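You operate a simulated robot arm through the tools that you are given. There is no shell and no other tool.

You are at the controls of a simulated robot arm. One attempt, no reset.

JOB
Brush the red and buff bricks clean and lay them on the pallet.
Fine: the brush goes back; the other bricks stay as they are. Set down upright: tan brush. What is to be rubbed or washed off counts as gone when no trace of it is left.

The check looks at the end state, three seconds after you hand in, the way a careful person would. Anything else that was tipped, shoved, dropped, spilled or broken makes it a failure.

ROBOT AND FRAMES
A 6-joint arm with a two-finger gripper, fixed in place. Base frame: the origin is on the floor under the middle of its stand, x ahead of it, y to its left, z up. Readings come in mm, degrees, newtons and seconds.
It reaches about 1572 mm from its shoulder. Its first joint turns from -166.0 to 166.0 degrees. Payload 2.45 kg.
The TCP is the grasp point between the finger pads, 20 mm short of the fingertips. In the tool frame z runs along the fingers and y along their closing line. The gripper opens to 140 mm; its body begins 168 mm behind the TCP.
Orientation is that of the tool frame in the base frame, as [roll, pitch, yaw] about the fixed x, y, z axes, in that order (R = Rz(yaw) Ry(pitch) Rx(roll)). With the fingers straight down and closing along the base's y, the tool's x points along the base's -x, its y along +y and its z along -z.

CONTROLS
- The arm moves only by the tool jog_arm. Its argument "series" is text: rows parted by semicolons, each of 7 numbers parted by spaces: the shift along the tool's x, y, z in m, then the turn, a rotation vector about the tool's x, y, z in degrees, then the finger opening in m, from 0 to 0.14. In form: dx dy dz rx ry rz hand; .... A call has 1 to 20 rows; each row is the pose to reach, as a shift and turn from the pose commanded when the call began, along the tool's axes at that moment. Rows are played at 5 a second. More than 50 mm and 8.6 degrees between two rows, or a gripper value outside its range, and nothing of the call is played. Where a pose cannot be reached the arm comes as near as it can. A force on the tool above 40 N (or 10 N above the force at the start of the call, whichever is more), or a blocked arm, ends the call early, and 0.2 s more pass. The fingers move at their own pace (about 45 mm/s each) and stop on an object; they squeeze with about 22 N. The grip force told is the motor's: it shows also when the fingers shut on nothing. Time passes only in rows, and 0.2 s behind the last, so rows that repeat a pose let the fingers close. The reply holds the time, the measured pose of the TCP, the force on the tool along the base axes, the opening and the grip force, in the units named above and with some noise, with the torque about the TCP (base axes, N m) and any sound that the robot's microphone picked up.
- Cameras (640 x 400 px; columns grow to the right, rows downward): "scene" is fixed at [397.4, 648.6, 1651.1]; the picture's right is [-0.82, -0.57, 0.00], its down [-0.37, 0.53, -0.76] and it looks along [0.43, -0.63, -0.65] (base axes); focal length 367 px, centre (320, 200). "wrist" rides on the gripper at [78, 11, -209] in the tool frame; the picture's right is [-0.14, 0.99, 0.00], its down [-0.92, -0.13, -0.37] and it looks along [-0.37, -0.05, 0.93] (tool axes); focal length 280 px, centre (320, 200). There is no depth. A picture from a camera that has moved, and an enlarged one, comes with that camera's place and axes in the base frame and with its lens.
- get_image(camera): a new picture of that camera. The clock stands still meanwhile.
- zoom(camera, box): a new picture of the part [left, top, right, bottom] of that camera's present view, enlarged. The clock stands still meanwhile.
- sign_off(): hands the job in; it is judged then, once.

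Places have to be worked out from the pictures, the camera data and where the tool is seen. Open the gripper and draw the arm clear of the work before you hand the job in, unless the task says otherwise.

The tools are called after "Emit:" as name(argument=value, ...) on one line, values as JSON. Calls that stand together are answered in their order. jog_arm: Moves the arm, as the interface text tells. Its arguments: {"type":"object","properties":{"series":{"type":"string"}},"required":["series"]} The other tools are called the same way: get_image (camera) takes a picture; zoom (camera, box) takes an enlarged picture of a part of a camera's view; sign_off () hands the job in.

At the start:

```text
t: 0.0
tcp_pos: [747.2, -332.8, 1207.4]
ee_rot: [-179.9, 0.1, -180.0]
ft_force: [-0.5, 0.3, 1.1]
wrist_torque: [-0.01, -0.06, -0.03]
width: 140.1
gripper_force: 0.1
```

scene: 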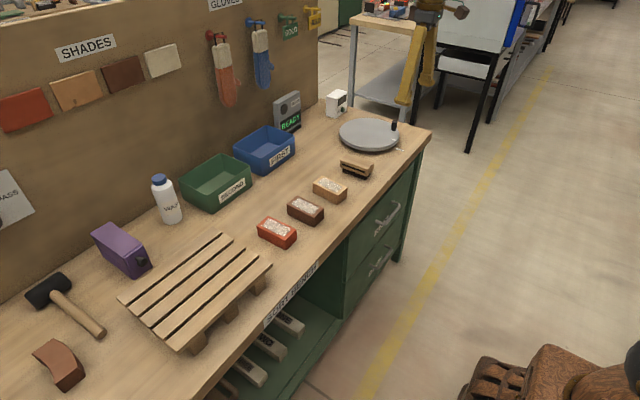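
wrist: 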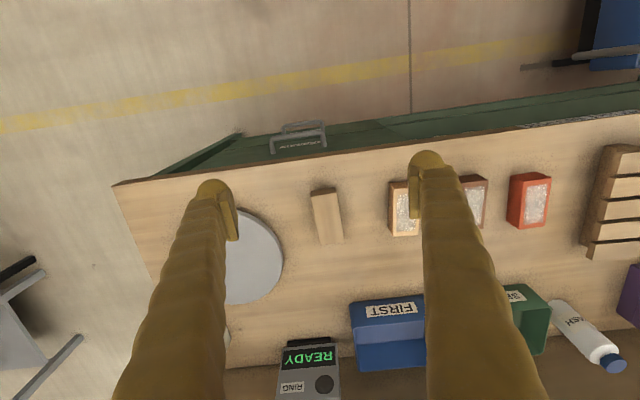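

I start by looking closer at the bench: bricks, brush, pallet and signs.

Emit:
zoom(camera="scene", box=[240, 140, 400, 260])

Emit:
zoom(camera="scene", box=[100, 200, 340, 350])

Emit:
zoom(camera="wrist", box=[280, 140, 640, 365])

Emit:
zoom(camera="scene", box=[0, 0, 340, 210])

```text
3.33 times, centred on (320, 200) of scene
camera zoom: at [397.4, 648.6, 1651.1], right [-0.82, -0.57, 0.0], down [-0.37, 0.53, -0.76], along [0.43, -0.63, -0.65], focal length 1222 px, centre (320, 200)
```

zoom: 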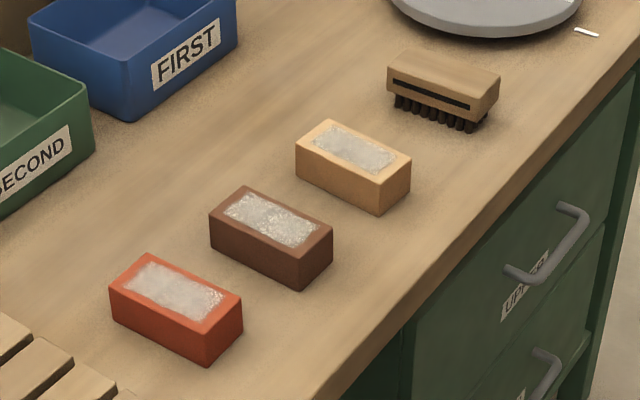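

```text
2.67 times, centred on (220, 275) of scene
camera zoom: at [397.4, 648.6, 1651.1], right [-0.82, -0.57, 0.0], down [-0.37, 0.53, -0.76], along [0.43, -0.63, -0.65], focal length 978 px, centre (587, 0)
```

zoom: 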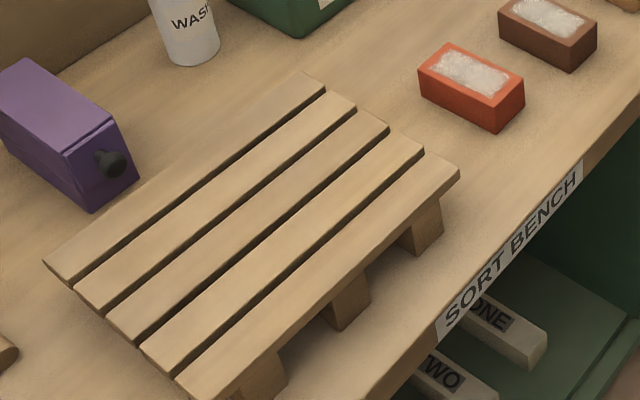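

```text
1.78 times, centred on (460, 252) of wrist
camera zoom: at [667.9, -321.4, 1415.8], right [0.14, 0.99, 0.0], down [0.92, -0.13, 0.37], along [0.37, -0.05, -0.93], focal length 498 px, centre (71, 107)
```

zoom: 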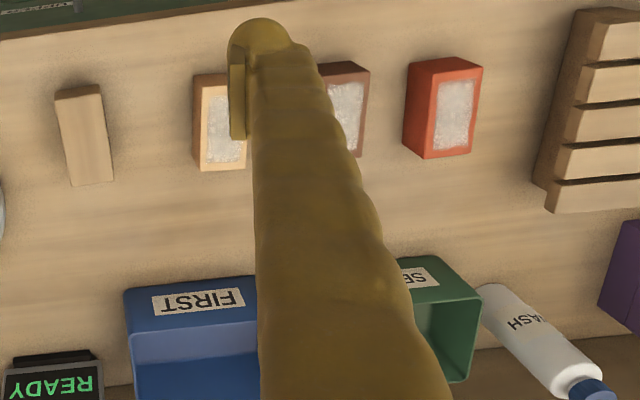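

```text
1.88 times, centred on (170, 105) of scene
camera zoom: at [397.4, 648.6, 1651.1], right [-0.82, -0.57, 0.0], down [-0.37, 0.53, -0.76], along [0.43, -0.63, -0.65], focal length 690 px, centre (602, 379)
```

zoom: 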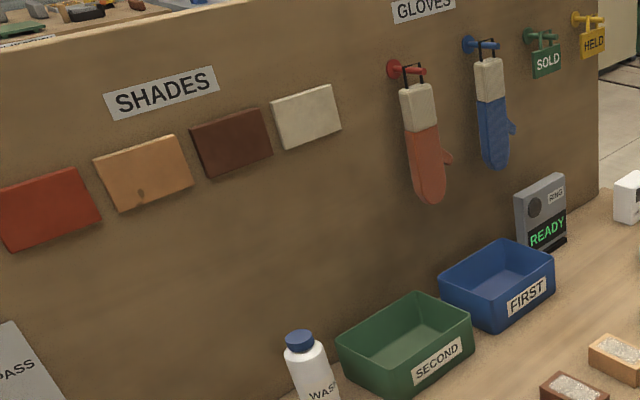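

The buff, brown and red bricks stand in a row along y at x≈940 with white crust on top, and the brush is at about (920, -340). I lower the arm a little towards the brush for a closer look and better height estimates.

Emit:
jog_arm(series="0 0 0.04 0 0 0 0.14; 0 0 0.08 0 0 0 0.14; -0.02 0 0.12 0 0 0 0.14; -0.04 0 0.15 0 0 0 0.14; -0.04 0 0.15 0 0 0 0.14")

Emit:
get_image(camera="wrist")

Emit:
zoom(camera="scene", box=[325, 145, 389, 185])

```text
t: 1.2
tcp_pos: [786.4, -330.8, 1056.7]
ee_rot: [180.0, 0.1, 180.0]
ft_force: [-0.2, 0.2, 0.0]
wrist_torque: [-0.01, 0.02, 0.01]
width: 140.2
gripper_force: 0.0
```

```text
taken
camera wrist: at [708.1, -319.9, 1264.9], right [0.14, 0.99, 0.0], down [0.92, -0.13, 0.37], along [0.37, -0.05, -0.93], focal length 280 px, centre (320, 200)
```

wrist: 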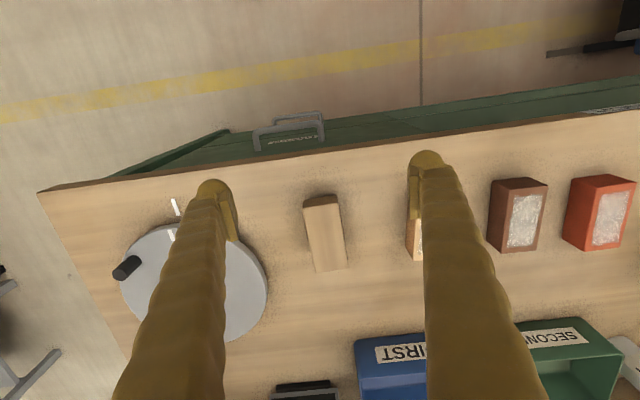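

```text
10.00 times, centred on (357, 165) of scene
camera zoom: at [397.4, 648.6, 1651.1], right [-0.82, -0.57, 0.0], down [-0.37, 0.53, -0.76], along [0.43, -0.63, -0.65], focal length 3667 px, centre (-50, 550)
```

zoom: 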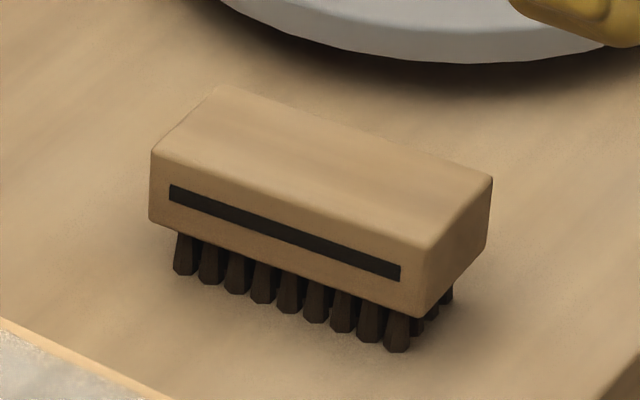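

I zoom in on the wrist view for accurate corner positions of the brush and the bricks.

Emit:
zoom(camera="wrist", box=[265, 175, 393, 295])

Emit:
zoom(camera="wrist", box=[460, 150, 640, 270])

```text
3.33 times, centred on (329, 235) of wrist
camera zoom: at [708.1, -319.9, 1264.9], right [0.14, 0.99, 0.0], down [0.92, -0.13, 0.37], along [0.37, -0.05, -0.93], focal length 935 px, centre (290, 83)
```

zoom: 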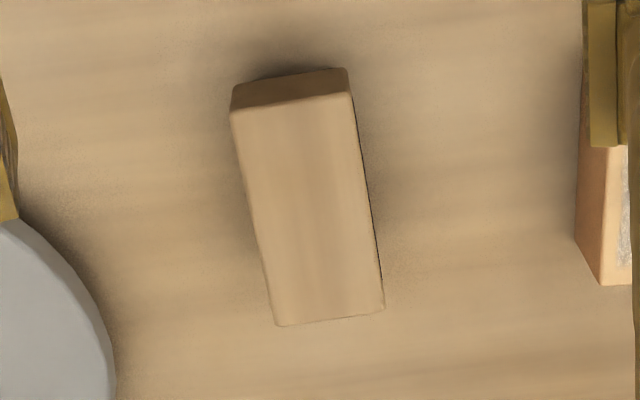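

```text
3.33 times, centred on (550, 210) of wrist
camera zoom: at [708.1, -319.9, 1264.9], right [0.14, 0.99, 0.0], down [0.92, -0.13, 0.37], along [0.37, -0.05, -0.93], focal length 935 px, centre (-447, 167)
```

zoom: 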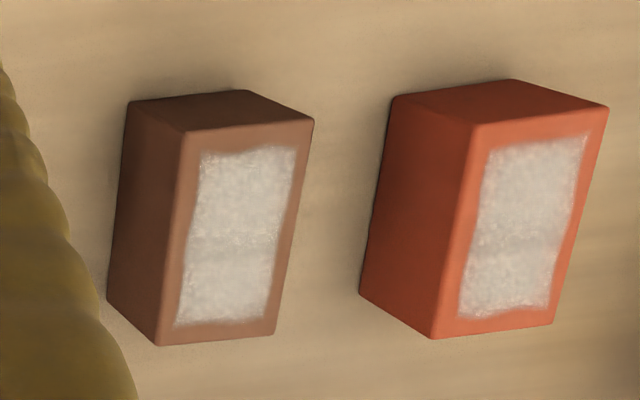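

Triangulating both views gives brush top z≈889, centre (≈919, -340), about 114×52 mm along x; bricks about 105×54×43 with top z≈883, bench at z≈839. I move above the brush with the fingers at 90 mm opening to check alignment.

Emit:
jog_arm(series="-0.033 -0.002 0.0225 0 0 0 0.12; -0.066 -0.004 0.045 0 0 0 0.1; -0.099 -0.006 0.0675 0 0 0 0.09; -0.132 -0.008 0.09 0 0 0 0.09; -0.132 -0.008 0.09 0 0 0 0.09")

Emit:
get_image(camera="wrist")

Emit:
zoom(camera="scene", box=[290, 90, 450, 190])

```text
t: 2.4
tcp_pos: [919.2, -341.0, 966.3]
ee_rot: [180.0, -0.1, 179.8]
ft_force: [-0.2, 0.0, 0.2]
wrist_torque: [0.01, 0.04, 0.0]
width: 89.9
gripper_force: 0.1
```

```text
taken
camera wrist: at [839.6, -330.2, 1173.8], right [0.14, 0.99, 0.0], down [0.92, -0.13, 0.37], along [0.37, -0.05, -0.93], focal length 280 px, centre (320, 200)
```

wrist: 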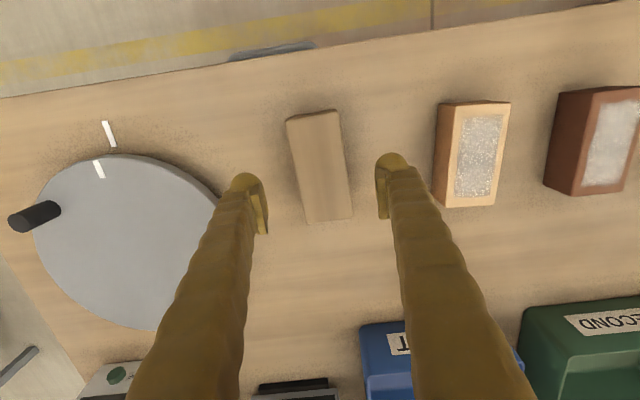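

```text
4.00 times, centred on (370, 140) of scene
camera zoom: at [397.4, 648.6, 1651.1], right [-0.82, -0.57, 0.0], down [-0.37, 0.53, -0.76], along [0.43, -0.63, -0.65], focal length 1467 px, centre (120, 440)
```

zoom: 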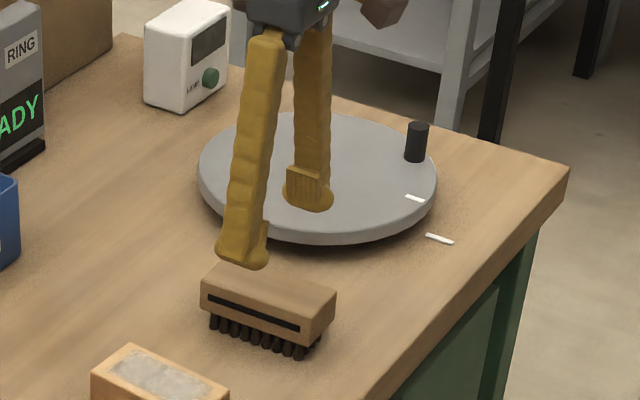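

The brush sits centred between the fingers at about (920, -340), yawed ~1.5°. I descend so the fingertips reach z≈864 (still on the wooden body, above the bristles) and close.

Emit:
jog_arm(series="0 0 0.03 0 0 -0.8 0.09; -0.001 0 0.06 0 0 -1.5 0.09; -0.001 0 0.075 0 0 -1.5 0.09; -0.001 0 0.083 0 0 -1.5 0.09; -0.001 0 0.083 0 0 -1.5 0.07; -0.001 0 0.083 0 0 -1.5 0.05; -0.001 0 0.083 0 0 -1.5 0.03; -0.001 0 0.083 0 0 -1.5 0.03")

Emit:
get_image(camera="wrist")

Emit:
zoom(camera="scene", box=[290, 90, 450, 190])

```text
t: 4.2
tcp_pos: [920.4, -340.4, 883.9]
ee_rot: [179.9, 0.0, -178.5]
ft_force: [0.7, 1.4, -0.2]
wrist_torque: [0.0, -0.03, 0.0]
width: 53.2
gripper_force: 22.2
```

```text
taken
camera wrist: at [840.9, -330.6, 1092.4], right [0.11, 0.99, 0.0], down [0.92, -0.1, 0.37], along [0.37, -0.04, -0.93], focal length 280 px, centre (320, 200)
```

wrist: 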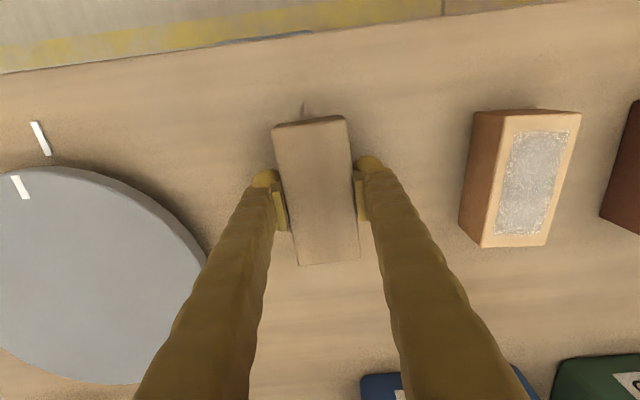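

```text
4.00 times, centred on (370, 140) of scene
camera zoom: at [397.4, 648.6, 1651.1], right [-0.82, -0.57, 0.0], down [-0.37, 0.53, -0.76], along [0.43, -0.63, -0.65], focal length 1467 px, centre (120, 440)
```

zoom: 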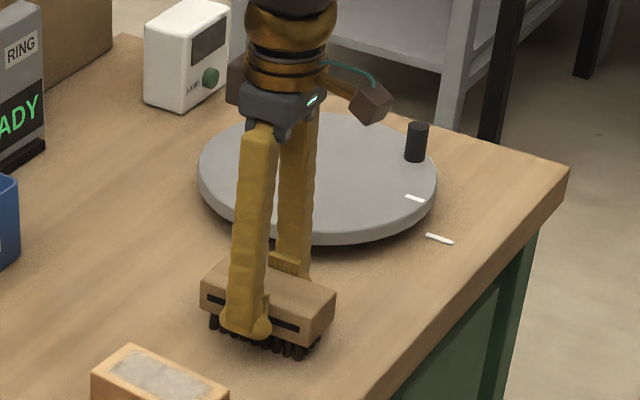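

The brush is gripped (53 mm, 22 N). There is a small mark on the bench just behind the brush's near end, so I zoom in on it, and also on the buff brick.

Emit:
zoom(camera="wrist", box=[260, 80, 380, 155])

Emit:
zoom(camera="wrist", box=[420, 80, 640, 260])

```text
5.33 times, centred on (320, 118) of wrist
camera zoom: at [840.9, -330.6, 1092.4], right [0.11, 0.99, 0.0], down [0.92, -0.1, 0.37], along [0.37, -0.04, -0.93], focal length 1495 px, centre (320, 640)
```

zoom: 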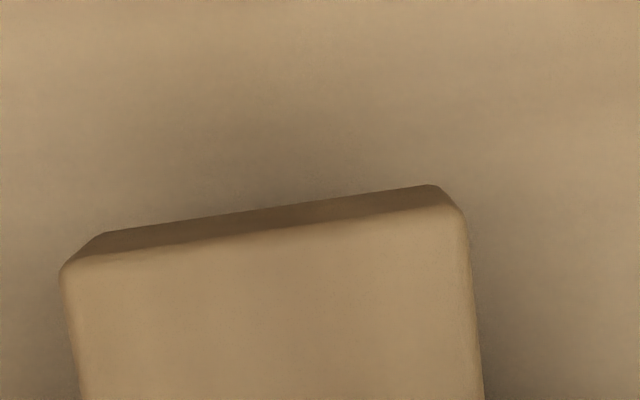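

```text
2.22 times, centred on (530, 170) of wrist
camera zoom: at [840.9, -330.6, 1092.4], right [0.11, 0.99, 0.0], down [0.92, -0.1, 0.37], along [0.37, -0.04, -0.93], focal length 623 px, centre (-147, 267)
```

zoom: 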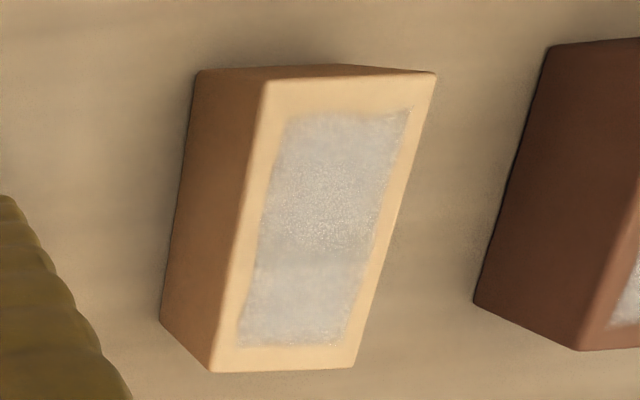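

The mark was just a rendering artefact, and the buff brick's visible sides are clean. I lift the brush 80 mm, carry it over the buff brick (centre ≈ (928, -174), yaw ≈ -2.5°) and check the views.

Emit:
jog_arm(series="0 0 -0.02 0 0 0 0.03; 0 0 -0.05 0 0 0 0.03; 0 0 -0.08 0 0 0 0.03; -0.003 0.0415 -0.08 0 0 1 0.03; -0.006 0.083 -0.08 0 0 2 0.03; -0.009 0.1245 -0.08 0 0 3 0.03; -0.012 0.166 -0.08 0 0 4 0.03; -0.012 0.166 -0.08 0 0 4 0.03")

Emit:
get_image(camera="wrist")

Emit:
zoom(camera="scene", box=[250, 110, 410, 230])

```text
t: 6.0
tcp_pos: [929.0, -175.6, 964.0]
ee_rot: [179.9, 0.0, 177.4]
ft_force: [-0.3, 0.3, -1.5]
wrist_torque: [0.02, 0.0, 0.01]
width: 53.4
gripper_force: 22.4
```

```text
taken
camera wrist: at [851.0, -161.2, 1171.9], right [0.18, 0.98, 0.0], down [0.91, -0.17, 0.37], along [0.36, -0.07, -0.93], focal length 280 px, centre (320, 200)
```

wrist: 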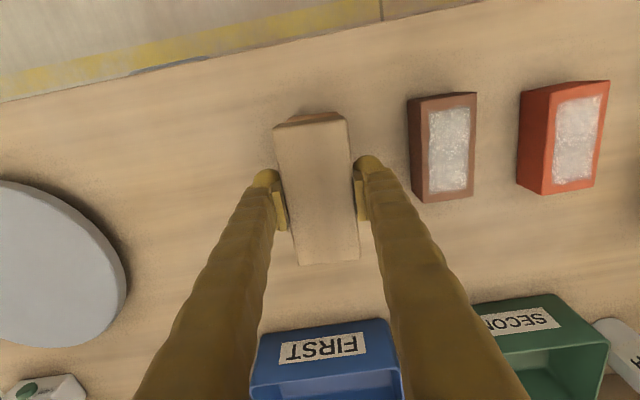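

```text
3.33 times, centred on (330, 170) of scene
camera zoom: at [397.4, 648.6, 1651.1], right [-0.82, -0.57, 0.0], down [-0.37, 0.53, -0.76], along [0.43, -0.63, -0.65], focal length 1222 px, centre (287, 300)
```

zoom: 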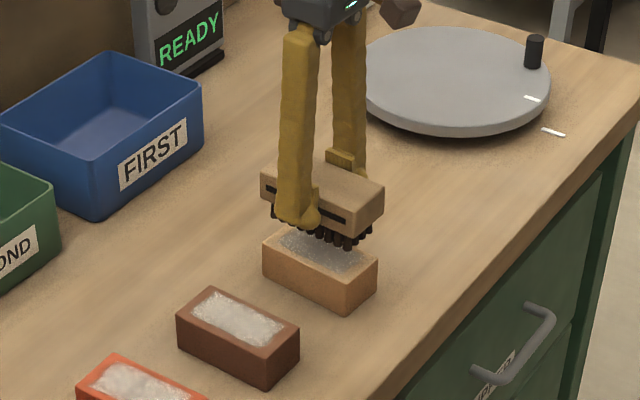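

The brush sits above the buff brick, aligned within a few mm. I lower it towards contact (expected at TCP z≈927) in small steps and watch the force.

Emit:
jog_arm(series="0 0 0.015 0 0 0 0.03; 0 0 0.028 0 0 0 0.03; 0 0 0.032 0 0 0 0.03; 0 0 0.034 0 0 0 0.03; 0 0 0.034 0 0 0 0.03")

```text
t: 7.2
tcp_pos: [928.0, -176.9, 928.8]
ee_rot: [-180.0, 0.0, 177.4]
ft_force: [0.0, 0.4, -1.8]
wrist_torque: [0.03, -0.02, -0.03]
width: 53.1
gripper_force: 21.9
```

No contact yet at z≈929. I go on in 1 mm steps.

Emit:
jog_arm(series="0 0 0.001 0 0 0 0.03; 0 0 0.002 0 0 0 0.03; 0 0 0.002 0 0 0 0.03")

Emit:
zoom(camera="scene", box=[290, 150, 370, 210])

```text
t: 8.0
tcp_pos: [926.5, -175.8, 929.0]
ee_rot: [-179.9, 0.1, 177.4]
ft_force: [0.2, -3.0, 5.2]
wrist_torque: [-0.05, 0.08, 0.01]
width: 53.1
gripper_force: 21.9
```

```text
6.67 times, centred on (330, 180) of scene
camera zoom: at [397.4, 648.6, 1651.1], right [-0.82, -0.57, 0.0], down [-0.37, 0.53, -0.76], along [0.43, -0.63, -0.65], focal length 2445 px, centre (253, 333)
```

zoom: 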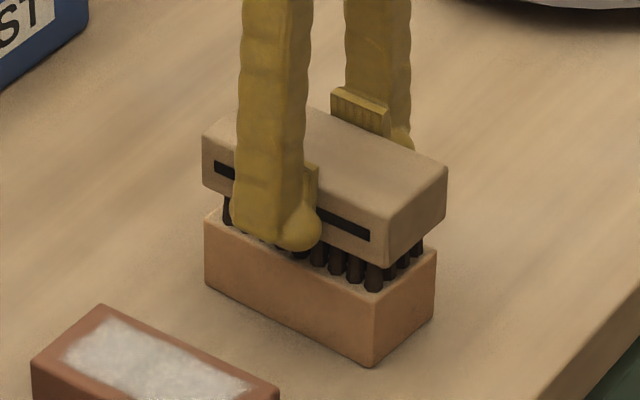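

Contact is made with about 7 N on the brick. I stroke along the brick's length ±25 mm at this height.

Emit:
jog_arm(series="0.008 0 0 0 0 0 0.03; 0.016 0 0 0 0 0 0.03; 0.024 0 0 0 0 0 0.03; 0.012 0 0 0 0 0 0.03; 0 0 0 0 0 0 0.03; -0.012 0 0 0 0 0 0.03; -0.024 0 0 0 0 0 0.03; -0.012 0 0 0 0 0 0.03; 0 0 0 0 0 0 0.03; 0.012 0 0 0 0 0 0.03; 0.024 0 0 0 0 0 0.03; 0.012 0 0 0 0 0 0.03; 0 0 0 0 0 0 0.03; -0.012 0 0 0 0 0 0.03; -0.024 0 0 0 0 0 0.03; -0.012 0 0 0 0 0 0.03; 0 0 0 0 0 0 0.03")

Emit:
zoom(camera="scene", box=[290, 150, 370, 210])

```text
t: 11.6
tcp_pos: [927.8, -174.0, 928.6]
ee_rot: [180.0, 0.0, 177.4]
ft_force: [0.0, -0.7, -0.8]
wrist_torque: [0.01, 0.01, 0.03]
width: 53.7
gripper_force: 21.6
```

```text
6.67 times, centred on (330, 180) of scene
camera zoom: at [397.4, 648.6, 1651.1], right [-0.82, -0.57, 0.0], down [-0.37, 0.53, -0.76], along [0.43, -0.63, -0.65], focal length 2445 px, centre (253, 333)
```

zoom: 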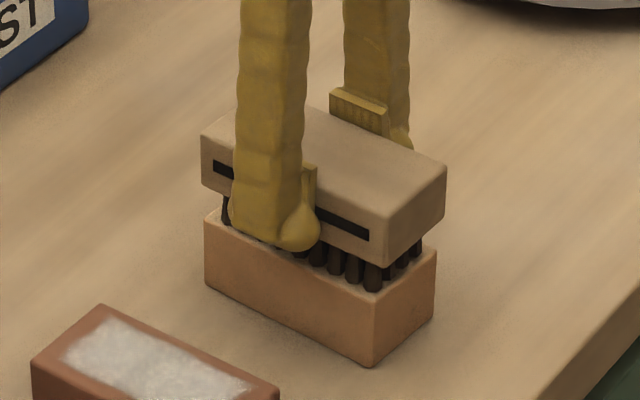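

The brick did not move; the force has faded to ~1 N. I lift 50 mm and move back to inspect the crust.

Emit:
jog_arm(series="0 0 -0.02 0 0 0 0.03; 0 0 -0.05 0 0 0 0.03; 0.02 -0.03 -0.06 0 0 0 0.03; 0.04 -0.06 -0.06 0 0 0 0.03; 0.04 -0.06 -0.06 0 0 0 0.03")

Emit:
zoom(camera="scene", box=[290, 150, 370, 210])

Emit:
get_image(camera="wrist")

```text
t: 12.8
tcp_pos: [885.4, -230.9, 986.6]
ee_rot: [-180.0, 0.1, 177.4]
ft_force: [0.1, 0.3, -1.4]
wrist_torque: [-0.01, -0.02, 0.01]
width: 53.2
gripper_force: 22.1
```

```text
6.67 times, centred on (330, 180) of scene
camera zoom: at [397.4, 648.6, 1651.1], right [-0.82, -0.57, 0.0], down [-0.37, 0.53, -0.76], along [0.43, -0.63, -0.65], focal length 2445 px, centre (253, 333)
```

zoom: 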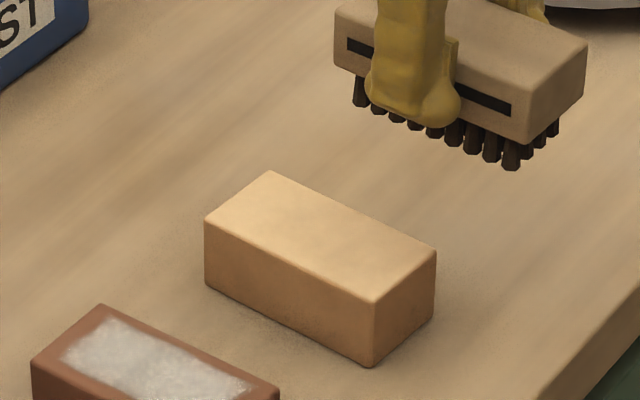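

```text
taken
camera wrist: at [808.0, -215.8, 1195.5], right [0.18, 0.98, 0.0], down [0.91, -0.17, 0.37], along [0.36, -0.07, -0.93], focal length 280 px, centre (320, 200)
```

wrist: 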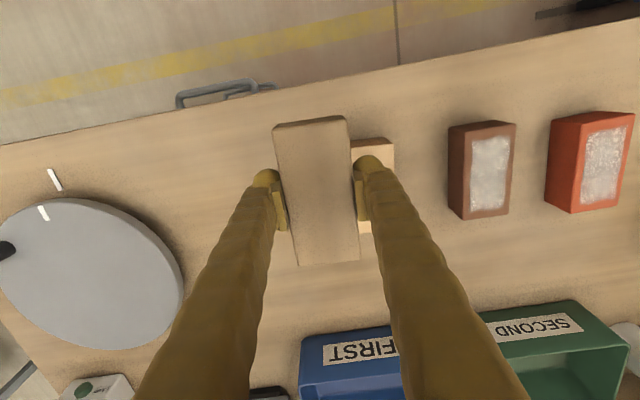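

The buff brick's top looks clean. I zoom in tightly for faint traces before moving on.

Emit:
zoom(camera="scene", box=[312, 173, 348, 197])

Emit:
zoom(camera="wrist", box=[430, 90, 640, 230])

```text
16.00 times, centred on (330, 185) of scene
camera zoom: at [397.4, 648.6, 1651.1], right [-0.82, -0.57, 0.0], down [-0.37, 0.53, -0.76], along [0.43, -0.63, -0.65], focal length 5867 px, centre (160, 440)
```

zoom: 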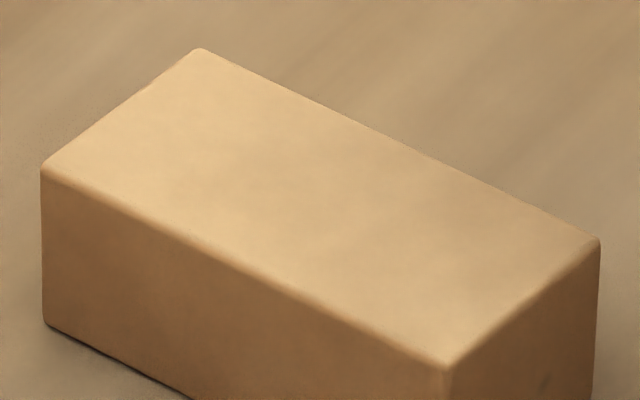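

```text
2.86 times, centred on (535, 160) of wrist
camera zoom: at [808.0, -215.8, 1195.5], right [0.18, 0.98, 0.0], down [0.91, -0.17, 0.37], along [0.36, -0.07, -0.93], focal length 801 px, centre (-294, 314)
```

zoom: 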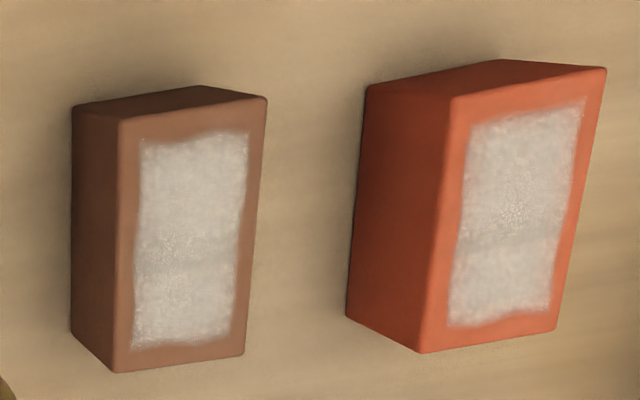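

The buff brick is clean. Red brick centre computes to (948-950, 85), yaw ≈ +1.5°, so I carry the brush over at safe height and check before lowering.

Emit:
jog_arm(series="-0.0061 0.04 0 0 0 -0.5 0.03; -0.0122 0.08 0 0 0 -1 0.03; -0.0183 0.12 0 0 0 -1.5 0.03; -0.0244 0.16 0 0 0 -2 0.03; -0.0305 0.2 0 0 0 -2.5 0.03; -0.0366 0.24 0 0 0 -3 0.03; -0.0427 0.28 0 0 0 -3.5 0.03; -0.0489 0.32 0 0 0 -4 0.03; -0.0489 0.32 0.015 0 0 -4 0.03; -0.0489 0.32 0.025 0 0 -4 0.03; -0.0489 0.32 0.025 0 0 -4 0.03")

Emit:
zoom(camera="scene", box=[220, 160, 340, 260])

Emit:
get_image(camera="wrist")

```text
t: 15.2
tcp_pos: [949.4, 85.9, 961.5]
ee_rot: [-180.0, -0.1, -178.6]
ft_force: [-0.2, -0.1, -1.8]
wrist_torque: [0.01, -0.01, 0.0]
width: 53.4
gripper_force: 21.9
```

```text
4.00 times, centred on (280, 210) of scene
camera zoom: at [397.4, 648.6, 1651.1], right [-0.82, -0.57, 0.0], down [-0.37, 0.53, -0.76], along [0.43, -0.63, -0.65], focal length 1467 px, centre (480, 160)
```

zoom: 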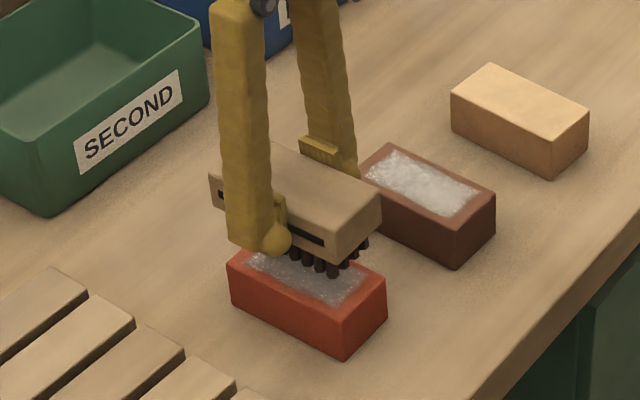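

```text
taken
camera wrist: at [870.4, 95.1, 1170.8], right [0.11, 0.99, 0.0], down [0.92, -0.11, 0.37], along [0.37, -0.04, -0.93], focal length 280 px, centre (320, 200)
```

wrist: 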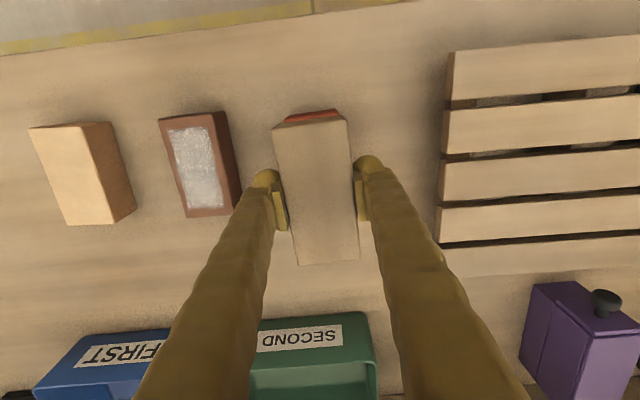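

Aligned over the red brick. I lower in small steps to contact.

Emit:
jog_arm(series="0 0 0.015 0 0 0 0.03; 0 0 0.028 0 0 0 0.03; 0 0 0.032 0 0 0 0.03; 0 0 0.034 0 0 0 0.03; 0 0 0.035 0 0 0 0.03; 0 0 0.036 0 0 0 0.03; 0 0 0.036 0 0 0 0.03")

```text
t: 16.8
tcp_pos: [948.1, 83.6, 926.6]
ee_rot: [-180.0, 0.3, -178.7]
ft_force: [0.0, 7.7, 23.5]
wrist_torque: [0.14, 0.09, -0.03]
width: 53.2
gripper_force: 22.1
```

Contact with ~25 N is more than needed; I back off ~1 mm and then stroke along the brick.

Emit:
jog_arm(series="0 0 -0.001 0 0 0 0.03; 0 0 -0.001 0 0 0 0.03")

```text
t: 17.4
tcp_pos: [948.0, 83.6, 928.4]
ee_rot: [179.9, 0.1, -178.6]
ft_force: [8.2, 5.8, 20.0]
wrist_torque: [0.06, -0.31, 0.03]
width: 53.4
gripper_force: 22.2
```

Emit:
jog_arm(series="0 0 -0.0005 0 0 0 0.03; 0 0 -0.0008 0 0 0 0.03; 0 0 -0.0008 0 0 0 0.03")

```text
t: 18.2
tcp_pos: [947.4, 84.0, 928.5]
ee_rot: [-180.0, -0.1, -178.7]
ft_force: [-0.5, 1.3, -0.8]
wrist_torque: [-0.05, -0.04, -0.06]
width: 53.3
gripper_force: 21.9
```

Force is now light (~1 N), so contact lies just below; I go 0.4 mm down and stroke ±24 mm along the length.

Emit:
jog_arm(series="0 0 0.0004 0 0 0 0.03; 0.008 0 0.0004 0 0 0 0.03; 0.016 0 0.0004 0 0 0 0.03; 0.024 0 0.0004 0 0 0 0.03; 0.012 0 0.0004 0 0 0 0.03; 0 0 0.0004 0 0 0 0.03; -0.012 0 0.0004 0 0 0 0.03; -0.024 0 0.0004 0 0 0 0.03; -0.012 0 0.0004 0 0 0 0.03; 0 0 0.0004 0 0 0 0.03; 0.012 0 0.0004 0 0 0 0.03; 0.024 0 0.0004 0 0 0 0.03; 0.012 0 0.0004 0 0 0 0.03; 0 0 0.0004 0 0 0 0.03; -0.012 0 0.0004 0 0 0 0.03; -0.024 0 0.0004 0 0 0 0.03; -0.012 0 0.0004 0 0 0 0.03; 0 0 0.0004 0 0 0 0.03")

Emit:
zoom(camera="scene", box=[230, 190, 320, 260])

```text
t: 22.0
tcp_pos: [946.3, 82.9, 927.6]
ee_rot: [180.0, 0.0, -178.7]
ft_force: [0.2, 0.1, -1.3]
wrist_torque: [0.01, 0.0, 0.03]
width: 53.4
gripper_force: 22.1
```

```text
5.71 times, centred on (275, 225) of scene
camera zoom: at [397.4, 648.6, 1651.1], right [-0.82, -0.57, 0.0], down [-0.37, 0.53, -0.76], along [0.43, -0.63, -0.65], focal length 2096 px, centre (577, 57)
```

zoom: 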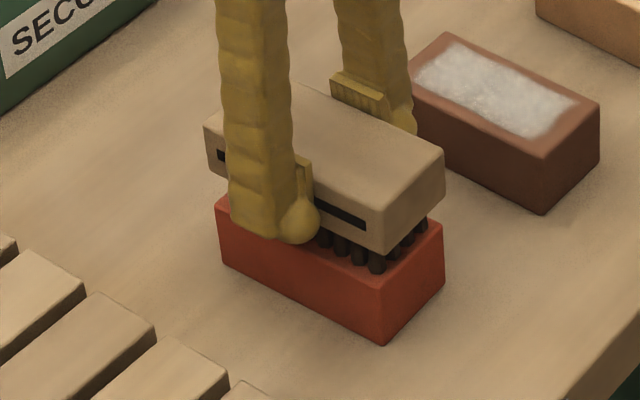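

I lift off and move aside to inspect the red brick's top.

Emit:
jog_arm(series="0 0 -0.02 0 0 0 0.03; 0 0 -0.05 0 0 0 0.03; 0.03 -0.03 -0.06 0 0 0 0.03; 0.06 -0.06 -0.06 0 0 0 0.03; 0.08 -0.08 -0.06 0 0 0 0.03; 0.08 -0.08 -0.06 0 0 0 0.03")

Emit:
zoom(camera="scene", box=[252, 208, 306, 252])

Emit:
get_image(camera="wrist")

```text
t: 23.4
tcp_pos: [870.7, 1.9, 986.7]
ee_rot: [180.0, 0.1, -178.6]
ft_force: [0.0, 0.0, -1.6]
wrist_torque: [-0.01, -0.01, -0.03]
width: 53.5
gripper_force: 22.0
```

```text
9.09 times, centred on (279, 230) of scene
camera zoom: at [397.4, 648.6, 1651.1], right [-0.82, -0.57, 0.0], down [-0.37, 0.53, -0.76], along [0.43, -0.63, -0.65], focal length 3334 px, centre (693, -73)
```

zoom: 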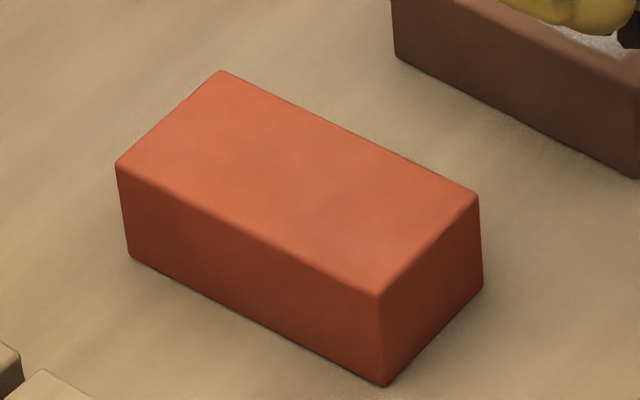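

```text
taken
camera wrist: at [790.9, 11.9, 1195.3], right [0.11, 0.99, 0.0], down [0.92, -0.1, 0.37], along [0.37, -0.04, -0.93], focal length 280 px, centre (320, 200)
```

wrist: 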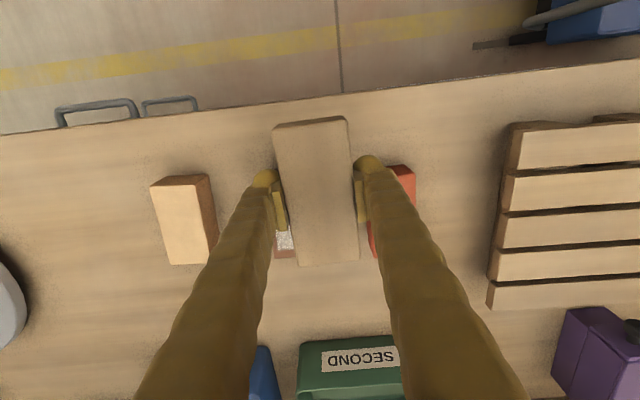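

The red brick is clean too. I carry the brush back over its original place (920, -341) with the same yaw and stop above the bench to check.

Emit:
jog_arm(series="-0.0046 -0.0383 0 0 0 0 0.03; -0.0091 -0.0766 0 0 0 0 0.03; -0.0137 -0.115 0 0 0 0 0.03; -0.0183 -0.1533 0 0 0 0 0.03; -0.0228 -0.1916 0 0 0 0 0.03; -0.0274 -0.23 0 0 0 0 0.03; -0.032 -0.2683 0 0 0 0 0.03; -0.0365 -0.3066 0 0 0 0 0.03; -0.0411 -0.3449 0 0 0 0 0.03; -0.0411 -0.3449 0.035 0 0 0 0.03; -0.0411 -0.3449 0.07 0 0 0 0.03; -0.0411 -0.3449 0.088 0 0 0 0.03; -0.0411 -0.3449 0.088 0 0 0 0.03")

Emit:
zoom(camera="scene", box=[325, 145, 389, 185])

```text
t: 26.2
tcp_pos: [920.8, -343.5, 899.3]
ee_rot: [180.0, 0.0, -178.6]
ft_force: [-0.1, 0.0, -2.4]
wrist_torque: [0.0, -0.02, 0.01]
width: 53.5
gripper_force: 21.7
```

```text
10.00 times, centred on (357, 165) of scene
camera zoom: at [397.4, 648.6, 1651.1], right [-0.82, -0.57, 0.0], down [-0.37, 0.53, -0.76], along [0.43, -0.63, -0.65], focal length 3667 px, centre (-50, 550)
```

zoom: 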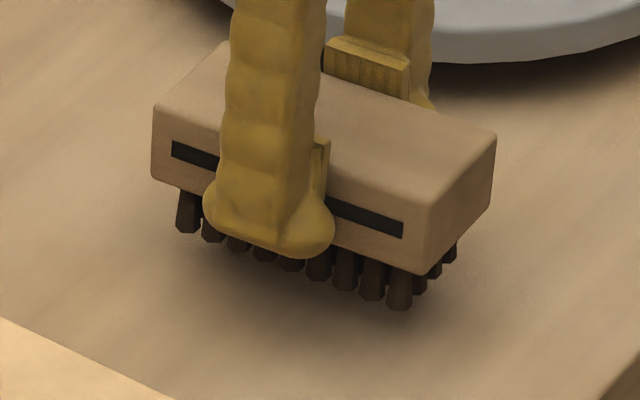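

The brush is a few mm too far in -y (measured -343.5 vs -340.4 at grasp). I correct y by +2.5 mm and descend close to the bench.

Emit:
jog_arm(series="0 0.0025 0.006 0 0 0 0.03; 0 0.0025 0.012 0 0 0 0.03; 0 0.0025 0.014 0 0 0 0.03; 0 0.0025 0.014 0 0 0 0.03; 0 0.0025 0.014 0 0 0 0.03")

Emit:
zoom(camera="scene", box=[325, 145, 389, 185])

```text
t: 27.4
tcp_pos: [921.2, -339.6, 888.1]
ee_rot: [-180.0, 0.1, -178.5]
ft_force: [-0.1, -0.1, -1.1]
wrist_torque: [-0.02, -0.01, 0.0]
width: 53.7
gripper_force: 21.8
```

```text
10.00 times, centred on (357, 165) of scene
camera zoom: at [397.4, 648.6, 1651.1], right [-0.82, -0.57, 0.0], down [-0.37, 0.53, -0.76], along [0.43, -0.63, -0.65], focal length 3667 px, centre (-50, 550)
```

zoom: 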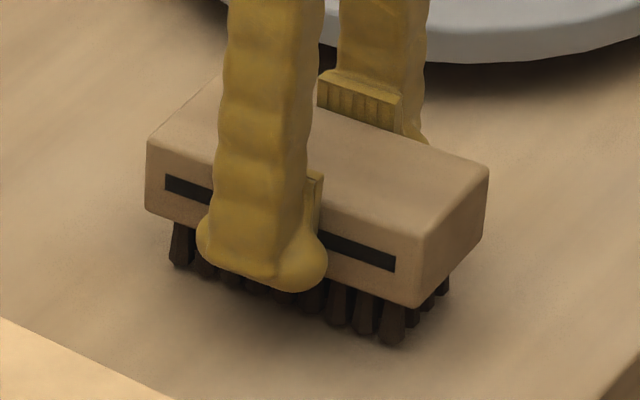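

Nearly home: the corner is within ~2 mm of the original. I go down in 1 mm steps to touch the bench.

Emit:
jog_arm(series="0.001 0 0.001 0 0 0 0.03; 0.001 0 0.002 0 0 0 0.03; 0.001 0 0.002 0 0 0 0.03")

```text
t: 28.2
tcp_pos: [919.1, -338.1, 884.7]
ee_rot: [180.0, 0.1, -178.5]
ft_force: [0.3, -0.8, -1.3]
wrist_torque: [0.0, 0.01, -0.01]
width: 53.4
gripper_force: 22.4
```

Emit:
jog_arm(series="0 0 0.0005 0 0 0 0.03; 0 0 0.001 0 0 0 0.03; 0 0 0.001 0 0 0 0.03")

Emit:
zoom(camera="scene", box=[325, 145, 389, 185])

```text
t: 29.0
tcp_pos: [917.9, -339.4, 884.3]
ee_rot: [-180.0, 0.1, -178.6]
ft_force: [0.3, -0.7, -1.1]
wrist_torque: [0.02, -0.02, -0.03]
width: 53.4
gripper_force: 21.7
```

```text
10.00 times, centred on (357, 165) of scene
camera zoom: at [397.4, 648.6, 1651.1], right [-0.82, -0.57, 0.0], down [-0.37, 0.53, -0.76], along [0.43, -0.63, -0.65], focal length 3667 px, centre (-50, 550)
```

zoom: 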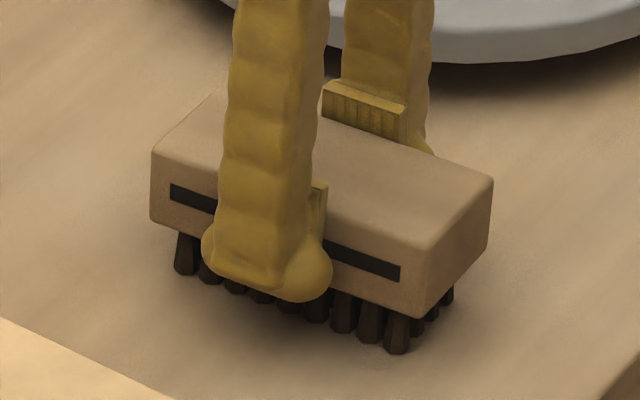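

The corners now match the original picture to a pixel. One more half-millimetre nudge to feel contact before opening.

Emit:
jog_arm(series="0 0 0.0005 0 0 0 0.03; 0 0 0.0008 0 0 0 0.03; 0 0 0.0008 0 0 0 0.03")

```text
t: 29.8
tcp_pos: [918.3, -339.0, 883.9]
ee_rot: [179.9, 0.0, -178.5]
ft_force: [0.4, -0.8, -0.6]
wrist_torque: [0.02, 0.0, 0.01]
width: 53.5
gripper_force: 22.0
```

Force shift (~1 N up, small side force) indicates the bristles touch the bench. I open the fingers and rise straight up.

Emit:
jog_arm(series="0 0 0 0 0 0 0.06; 0 0 0 0 0 0 0.08; 0 0 0 0 0 0 0.09; 0 0 0 0 0 0 0.09; 0 0 -0.02 0 0 0 0.09; 0 0 -0.06 0 0 0 0.09; 0 0 -0.1 0 0 0 0.09; 0 0 -0.1 0 0 0 0.09")

Emit:
zoom(camera="scene", box=[325, 145, 389, 185])

Emit:
get_image(camera="wrist")

```text
t: 31.6
tcp_pos: [921.4, -339.7, 983.0]
ee_rot: [180.0, 0.0, -178.6]
ft_force: [0.8, 0.5, 0.4]
wrist_torque: [0.0, 0.01, 0.01]
width: 90.2
gripper_force: 0.0
```

```text
10.00 times, centred on (357, 165) of scene
camera zoom: at [397.4, 648.6, 1651.1], right [-0.82, -0.57, 0.0], down [-0.37, 0.53, -0.76], along [0.43, -0.63, -0.65], focal length 3667 px, centre (-50, 550)
```

zoom: 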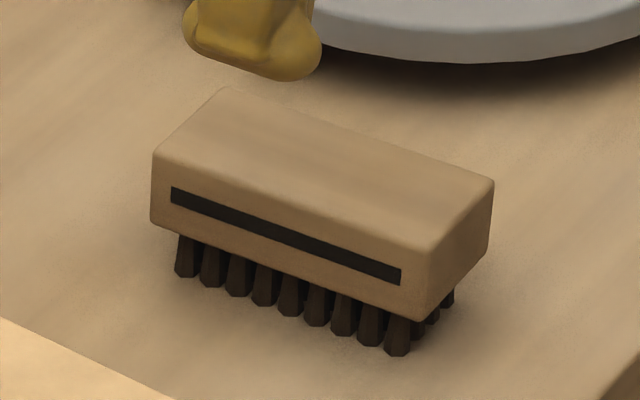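

```text
taken
camera wrist: at [841.9, -330.5, 1192.1], right [0.11, 0.99, 0.0], down [0.92, -0.1, 0.37], along [0.37, -0.04, -0.93], focal length 280 px, centre (320, 200)
```

wrist: 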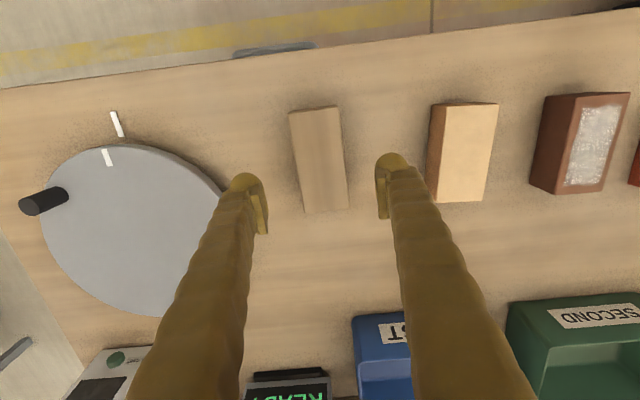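

The brush stands exactly where it was, upright. Next I move above the buff brick (≈ (929, -175)) with 90 mm opening and check alignment.

Emit:
jog_arm(series="-0.0035 0.041 0 0 0 1 0.09; -0.007 0.082 0 0 0 2 0.09; -0.0105 0.123 0 0 0 3 0.09; -0.0138 0.1637 0 0 0 4 0.09; -0.0138 0.1637 0.023 0 0 4 0.09; -0.0138 0.1637 0.023 0 0 4 0.09")

Emit:
get_image(camera="wrist")

Emit:
zoom(camera="wrist", box=[240, 80, 400, 240])

```text
t: 33.0
tcp_pos: [929.1, -174.2, 959.1]
ee_rot: [180.0, 0.0, 177.3]
ft_force: [-0.3, 0.2, 0.5]
wrist_torque: [-0.01, -0.02, -0.02]
width: 90.0
gripper_force: 0.1
```

```text
taken
camera wrist: at [851.8, -159.5, 1168.2], right [0.18, 0.98, 0.0], down [0.91, -0.17, 0.37], along [0.36, -0.07, -0.93], focal length 280 px, centre (320, 200)
```

wrist: 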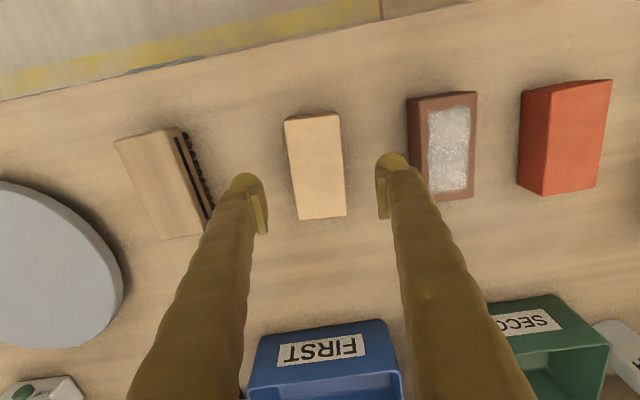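

```text
2.50 times, centred on (320, 160) of wrist
camera zoom: at [851.8, -159.5, 1168.2], right [0.18, 0.98, 0.0], down [0.91, -0.17, 0.37], along [0.36, -0.07, -0.93], focal length 701 px, centre (320, 300)
```

zoom: 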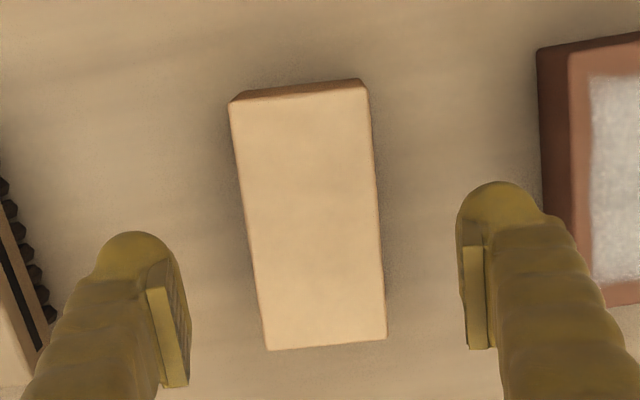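

The buff brick centre computes to (931, -177), yaw ≈ -4.4°. I fine-align, descend to z≈868 (tips ~9 mm above the bench) and close.

Emit:
jog_arm(series="-0.002 -0.0019 0.03 0 0 1 0.09; -0.002 -0.0019 0.06 0 0 1.7 0.09; -0.002 -0.0019 0.08 0 0 1.7 0.09; -0.002 -0.0019 0.092 0 0 1.7 0.09; -0.002 -0.0019 0.092 0 0 1.7 0.07; -0.002 -0.0019 0.092 0 0 1.7 0.05; -0.002 -0.0019 0.092 0 0 1.7 0.03; -0.002 -0.0019 0.092 0 0 1.7 0.03; -0.002 -0.0019 0.092 0 0 1.7 0.03")

Emit:
zoom(camera="scene", box=[290, 140, 370, 210])

```text
t: 35.0
tcp_pos: [931.3, -177.8, 866.8]
ee_rot: [180.0, -0.1, 175.7]
ft_force: [0.6, -1.5, -0.3]
wrist_torque: [0.01, -0.03, 0.04]
width: 56.5
gripper_force: 22.6
```

```text
5.71 times, centred on (330, 175) of scene
camera zoom: at [397.4, 648.6, 1651.1], right [-0.82, -0.57, 0.0], down [-0.37, 0.53, -0.76], along [0.43, -0.63, -0.65], focal length 2096 px, centre (263, 343)
```

zoom: 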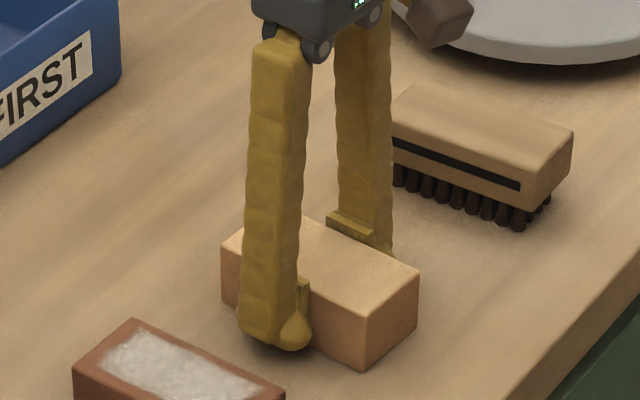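

Gripped at 56.5 mm. I lift slightly first to check hold and weight.

Emit:
jog_arm(series="0 0 -0.015 0 0 0 0.03; 0 0 -0.04 0 0 0 0.03; 0 0 -0.08 0 0 0 0.03; 0 0 -0.13 0 0 0 0.03; 0 0 -0.13 0 0 0 0.03")

Emit:
zoom(camera="scene", box=[250, 90, 410, 210])

```text
t: 36.2
tcp_pos: [932.1, -175.7, 998.7]
ee_rot: [179.9, 0.0, 175.7]
ft_force: [1.1, -0.1, -4.4]
wrist_torque: [0.0, 0.01, 0.0]
width: 56.4
gripper_force: 22.6
```

```text
3.33 times, centred on (330, 150) of scene
camera zoom: at [397.4, 648.6, 1651.1], right [-0.82, -0.57, 0.0], down [-0.37, 0.53, -0.76], along [0.43, -0.63, -0.65], focal length 1222 px, centre (287, 367)
```

zoom: 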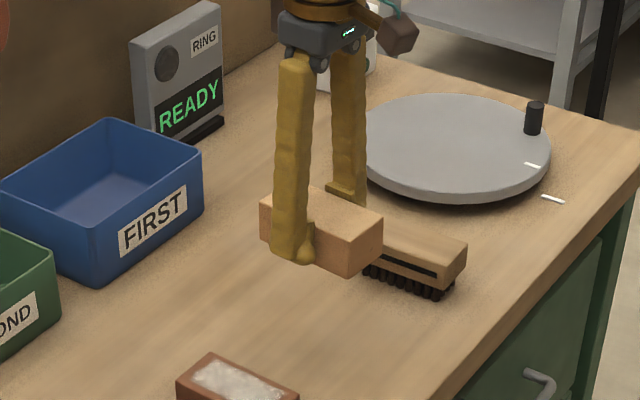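

The brick holds (≈0.5 kg). I carry it at this height over the brown and red bricks to above the pallet, at about (972, 400), turning to the pallet's yaw (~-3°).

Emit:
jog_arm(series="0.0002 0.0482 0 0 0 -0.1 0.03; 0.0004 0.0964 0 0 0 -0.2 0.03; 0.0006 0.1446 0 0 0 -0.35 0.03; 0.0008 0.1928 0 0 0 -0.5 0.03; 0.001 0.241 0 0 0 -0.6 0.03; 0.0012 0.2892 0 0 0 -0.7 0.03; 0.0014 0.3374 0 0 0 -0.8 0.03; 0.0016 0.3856 0 0 0 -0.95 0.03; 0.0018 0.4338 0 0 0 -1.1 0.03; 0.002 0.482 0 0 0 -1.2 0.03; 0.0022 0.5302 0 0 0 -1.3 0.03; 0.0024 0.5785 0 0 0 -1.4 0.03; 0.0024 0.5785 0 0 0 -1.4 0.03")

Emit:
get_image(camera="wrist")

Emit:
zoom(camera="scene", box=[80, 190, 320, 350])

```text
t: 39.0
tcp_pos: [972.0, 402.2, 1000.3]
ee_rot: [-179.9, 0.0, 177.1]
ft_force: [0.2, 0.2, -4.6]
wrist_torque: [-0.03, -0.06, -0.02]
width: 56.6
gripper_force: 21.8
```

```text
taken
camera wrist: at [893.6, 417.3, 1209.1], right [0.19, 0.98, 0.0], down [0.91, -0.17, 0.37], along [0.36, -0.07, -0.93], focal length 280 px, centre (320, 200)
```

wrist: 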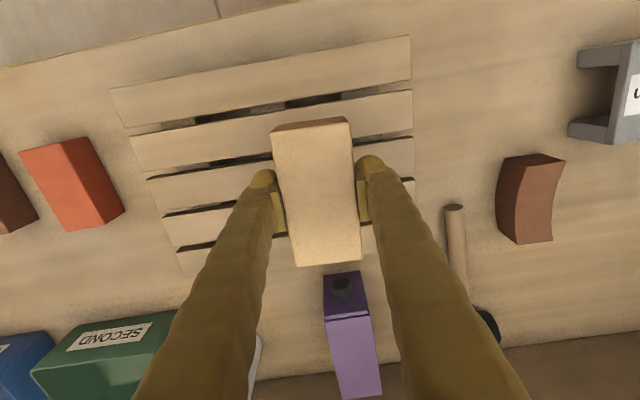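

```text
2.50 times, centred on (200, 270) of scene
camera zoom: at [397.4, 648.6, 1651.1], right [-0.82, -0.57, 0.0], down [-0.37, 0.53, -0.76], along [0.43, -0.63, -0.65], focal length 917 px, centre (620, 25)
```

zoom: 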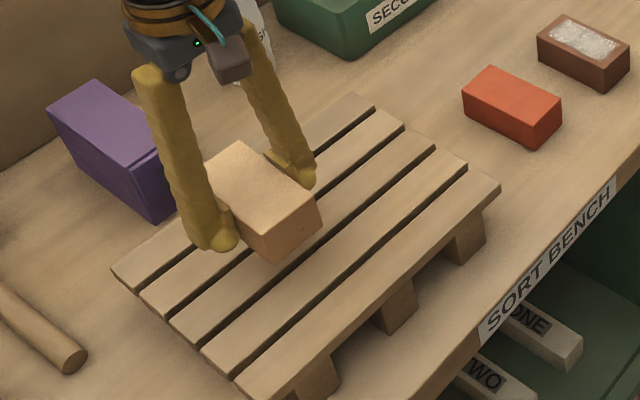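

The brick hangs over the middle of the pallet (top z≈902, slats y 205–510, x 860–1090). I lower to near contact (expected TCP z≈931).

Emit:
jog_arm(series="0 0 0.03 0 0 0 0.03; 0 0 0.05 0 0 0 0.03; 0 0 0.06 0 0 0 0.03; 0 0 0.062 0 0 0 0.03; 0 0 0.064 0 0 0 0.03; 0 0 0.064 0 0 0 0.03")

Emit:
zoom(camera="scene", box=[120, 240, 220, 320])

```text
t: 40.4
tcp_pos: [970.4, 403.0, 933.9]
ee_rot: [-180.0, 0.0, 177.1]
ft_force: [2.8, 0.7, 25.7]
wrist_torque: [0.0, 0.05, -0.02]
width: 57.3
gripper_force: 22.7
```

```text
5.00 times, centred on (170, 280) of scene
camera zoom: at [397.4, 648.6, 1651.1], right [-0.82, -0.57, 0.0], down [-0.37, 0.53, -0.76], along [0.43, -0.63, -0.65], focal length 1834 px, centre (1070, -200)
```

zoom: 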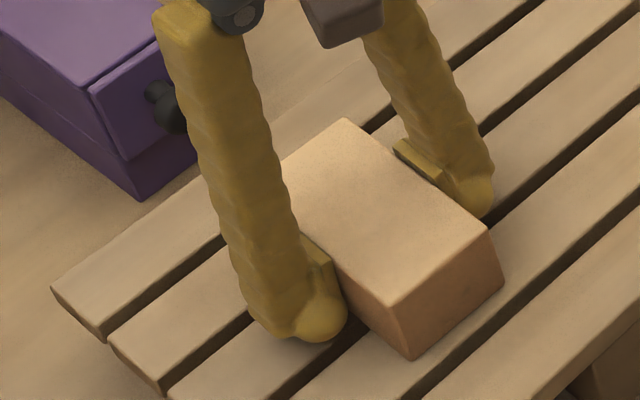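

The brick has landed (≈30 N press at z≈934). I ease off about 1 mm, then open.

Emit:
jog_arm(series="0 0 -0.0005 0 0 0 0.03; 0 0 -0.001 0 0 0 0.03; 0 0 -0.001 0 0 0 0.03")

```text
t: 41.2
tcp_pos: [971.2, 401.0, 933.9]
ee_rot: [-180.0, 0.0, 177.1]
ft_force: [7.7, 8.8, 18.9]
wrist_torque: [-0.04, -0.11, 0.07]
width: 57.4
gripper_force: 22.5
```

Emit:
jog_arm(series="0 0 -0.0005 0 0 0 0.03; 0 0 -0.001 0 0 0 0.03; 0 0 -0.001 0 0 0 0.03")

```text
t: 42.0
tcp_pos: [971.9, 399.6, 934.2]
ee_rot: [-179.9, 0.0, 177.2]
ft_force: [0.0, 0.1, -4.2]
wrist_torque: [0.04, 0.01, -0.02]
width: 57.3
gripper_force: 22.7
```

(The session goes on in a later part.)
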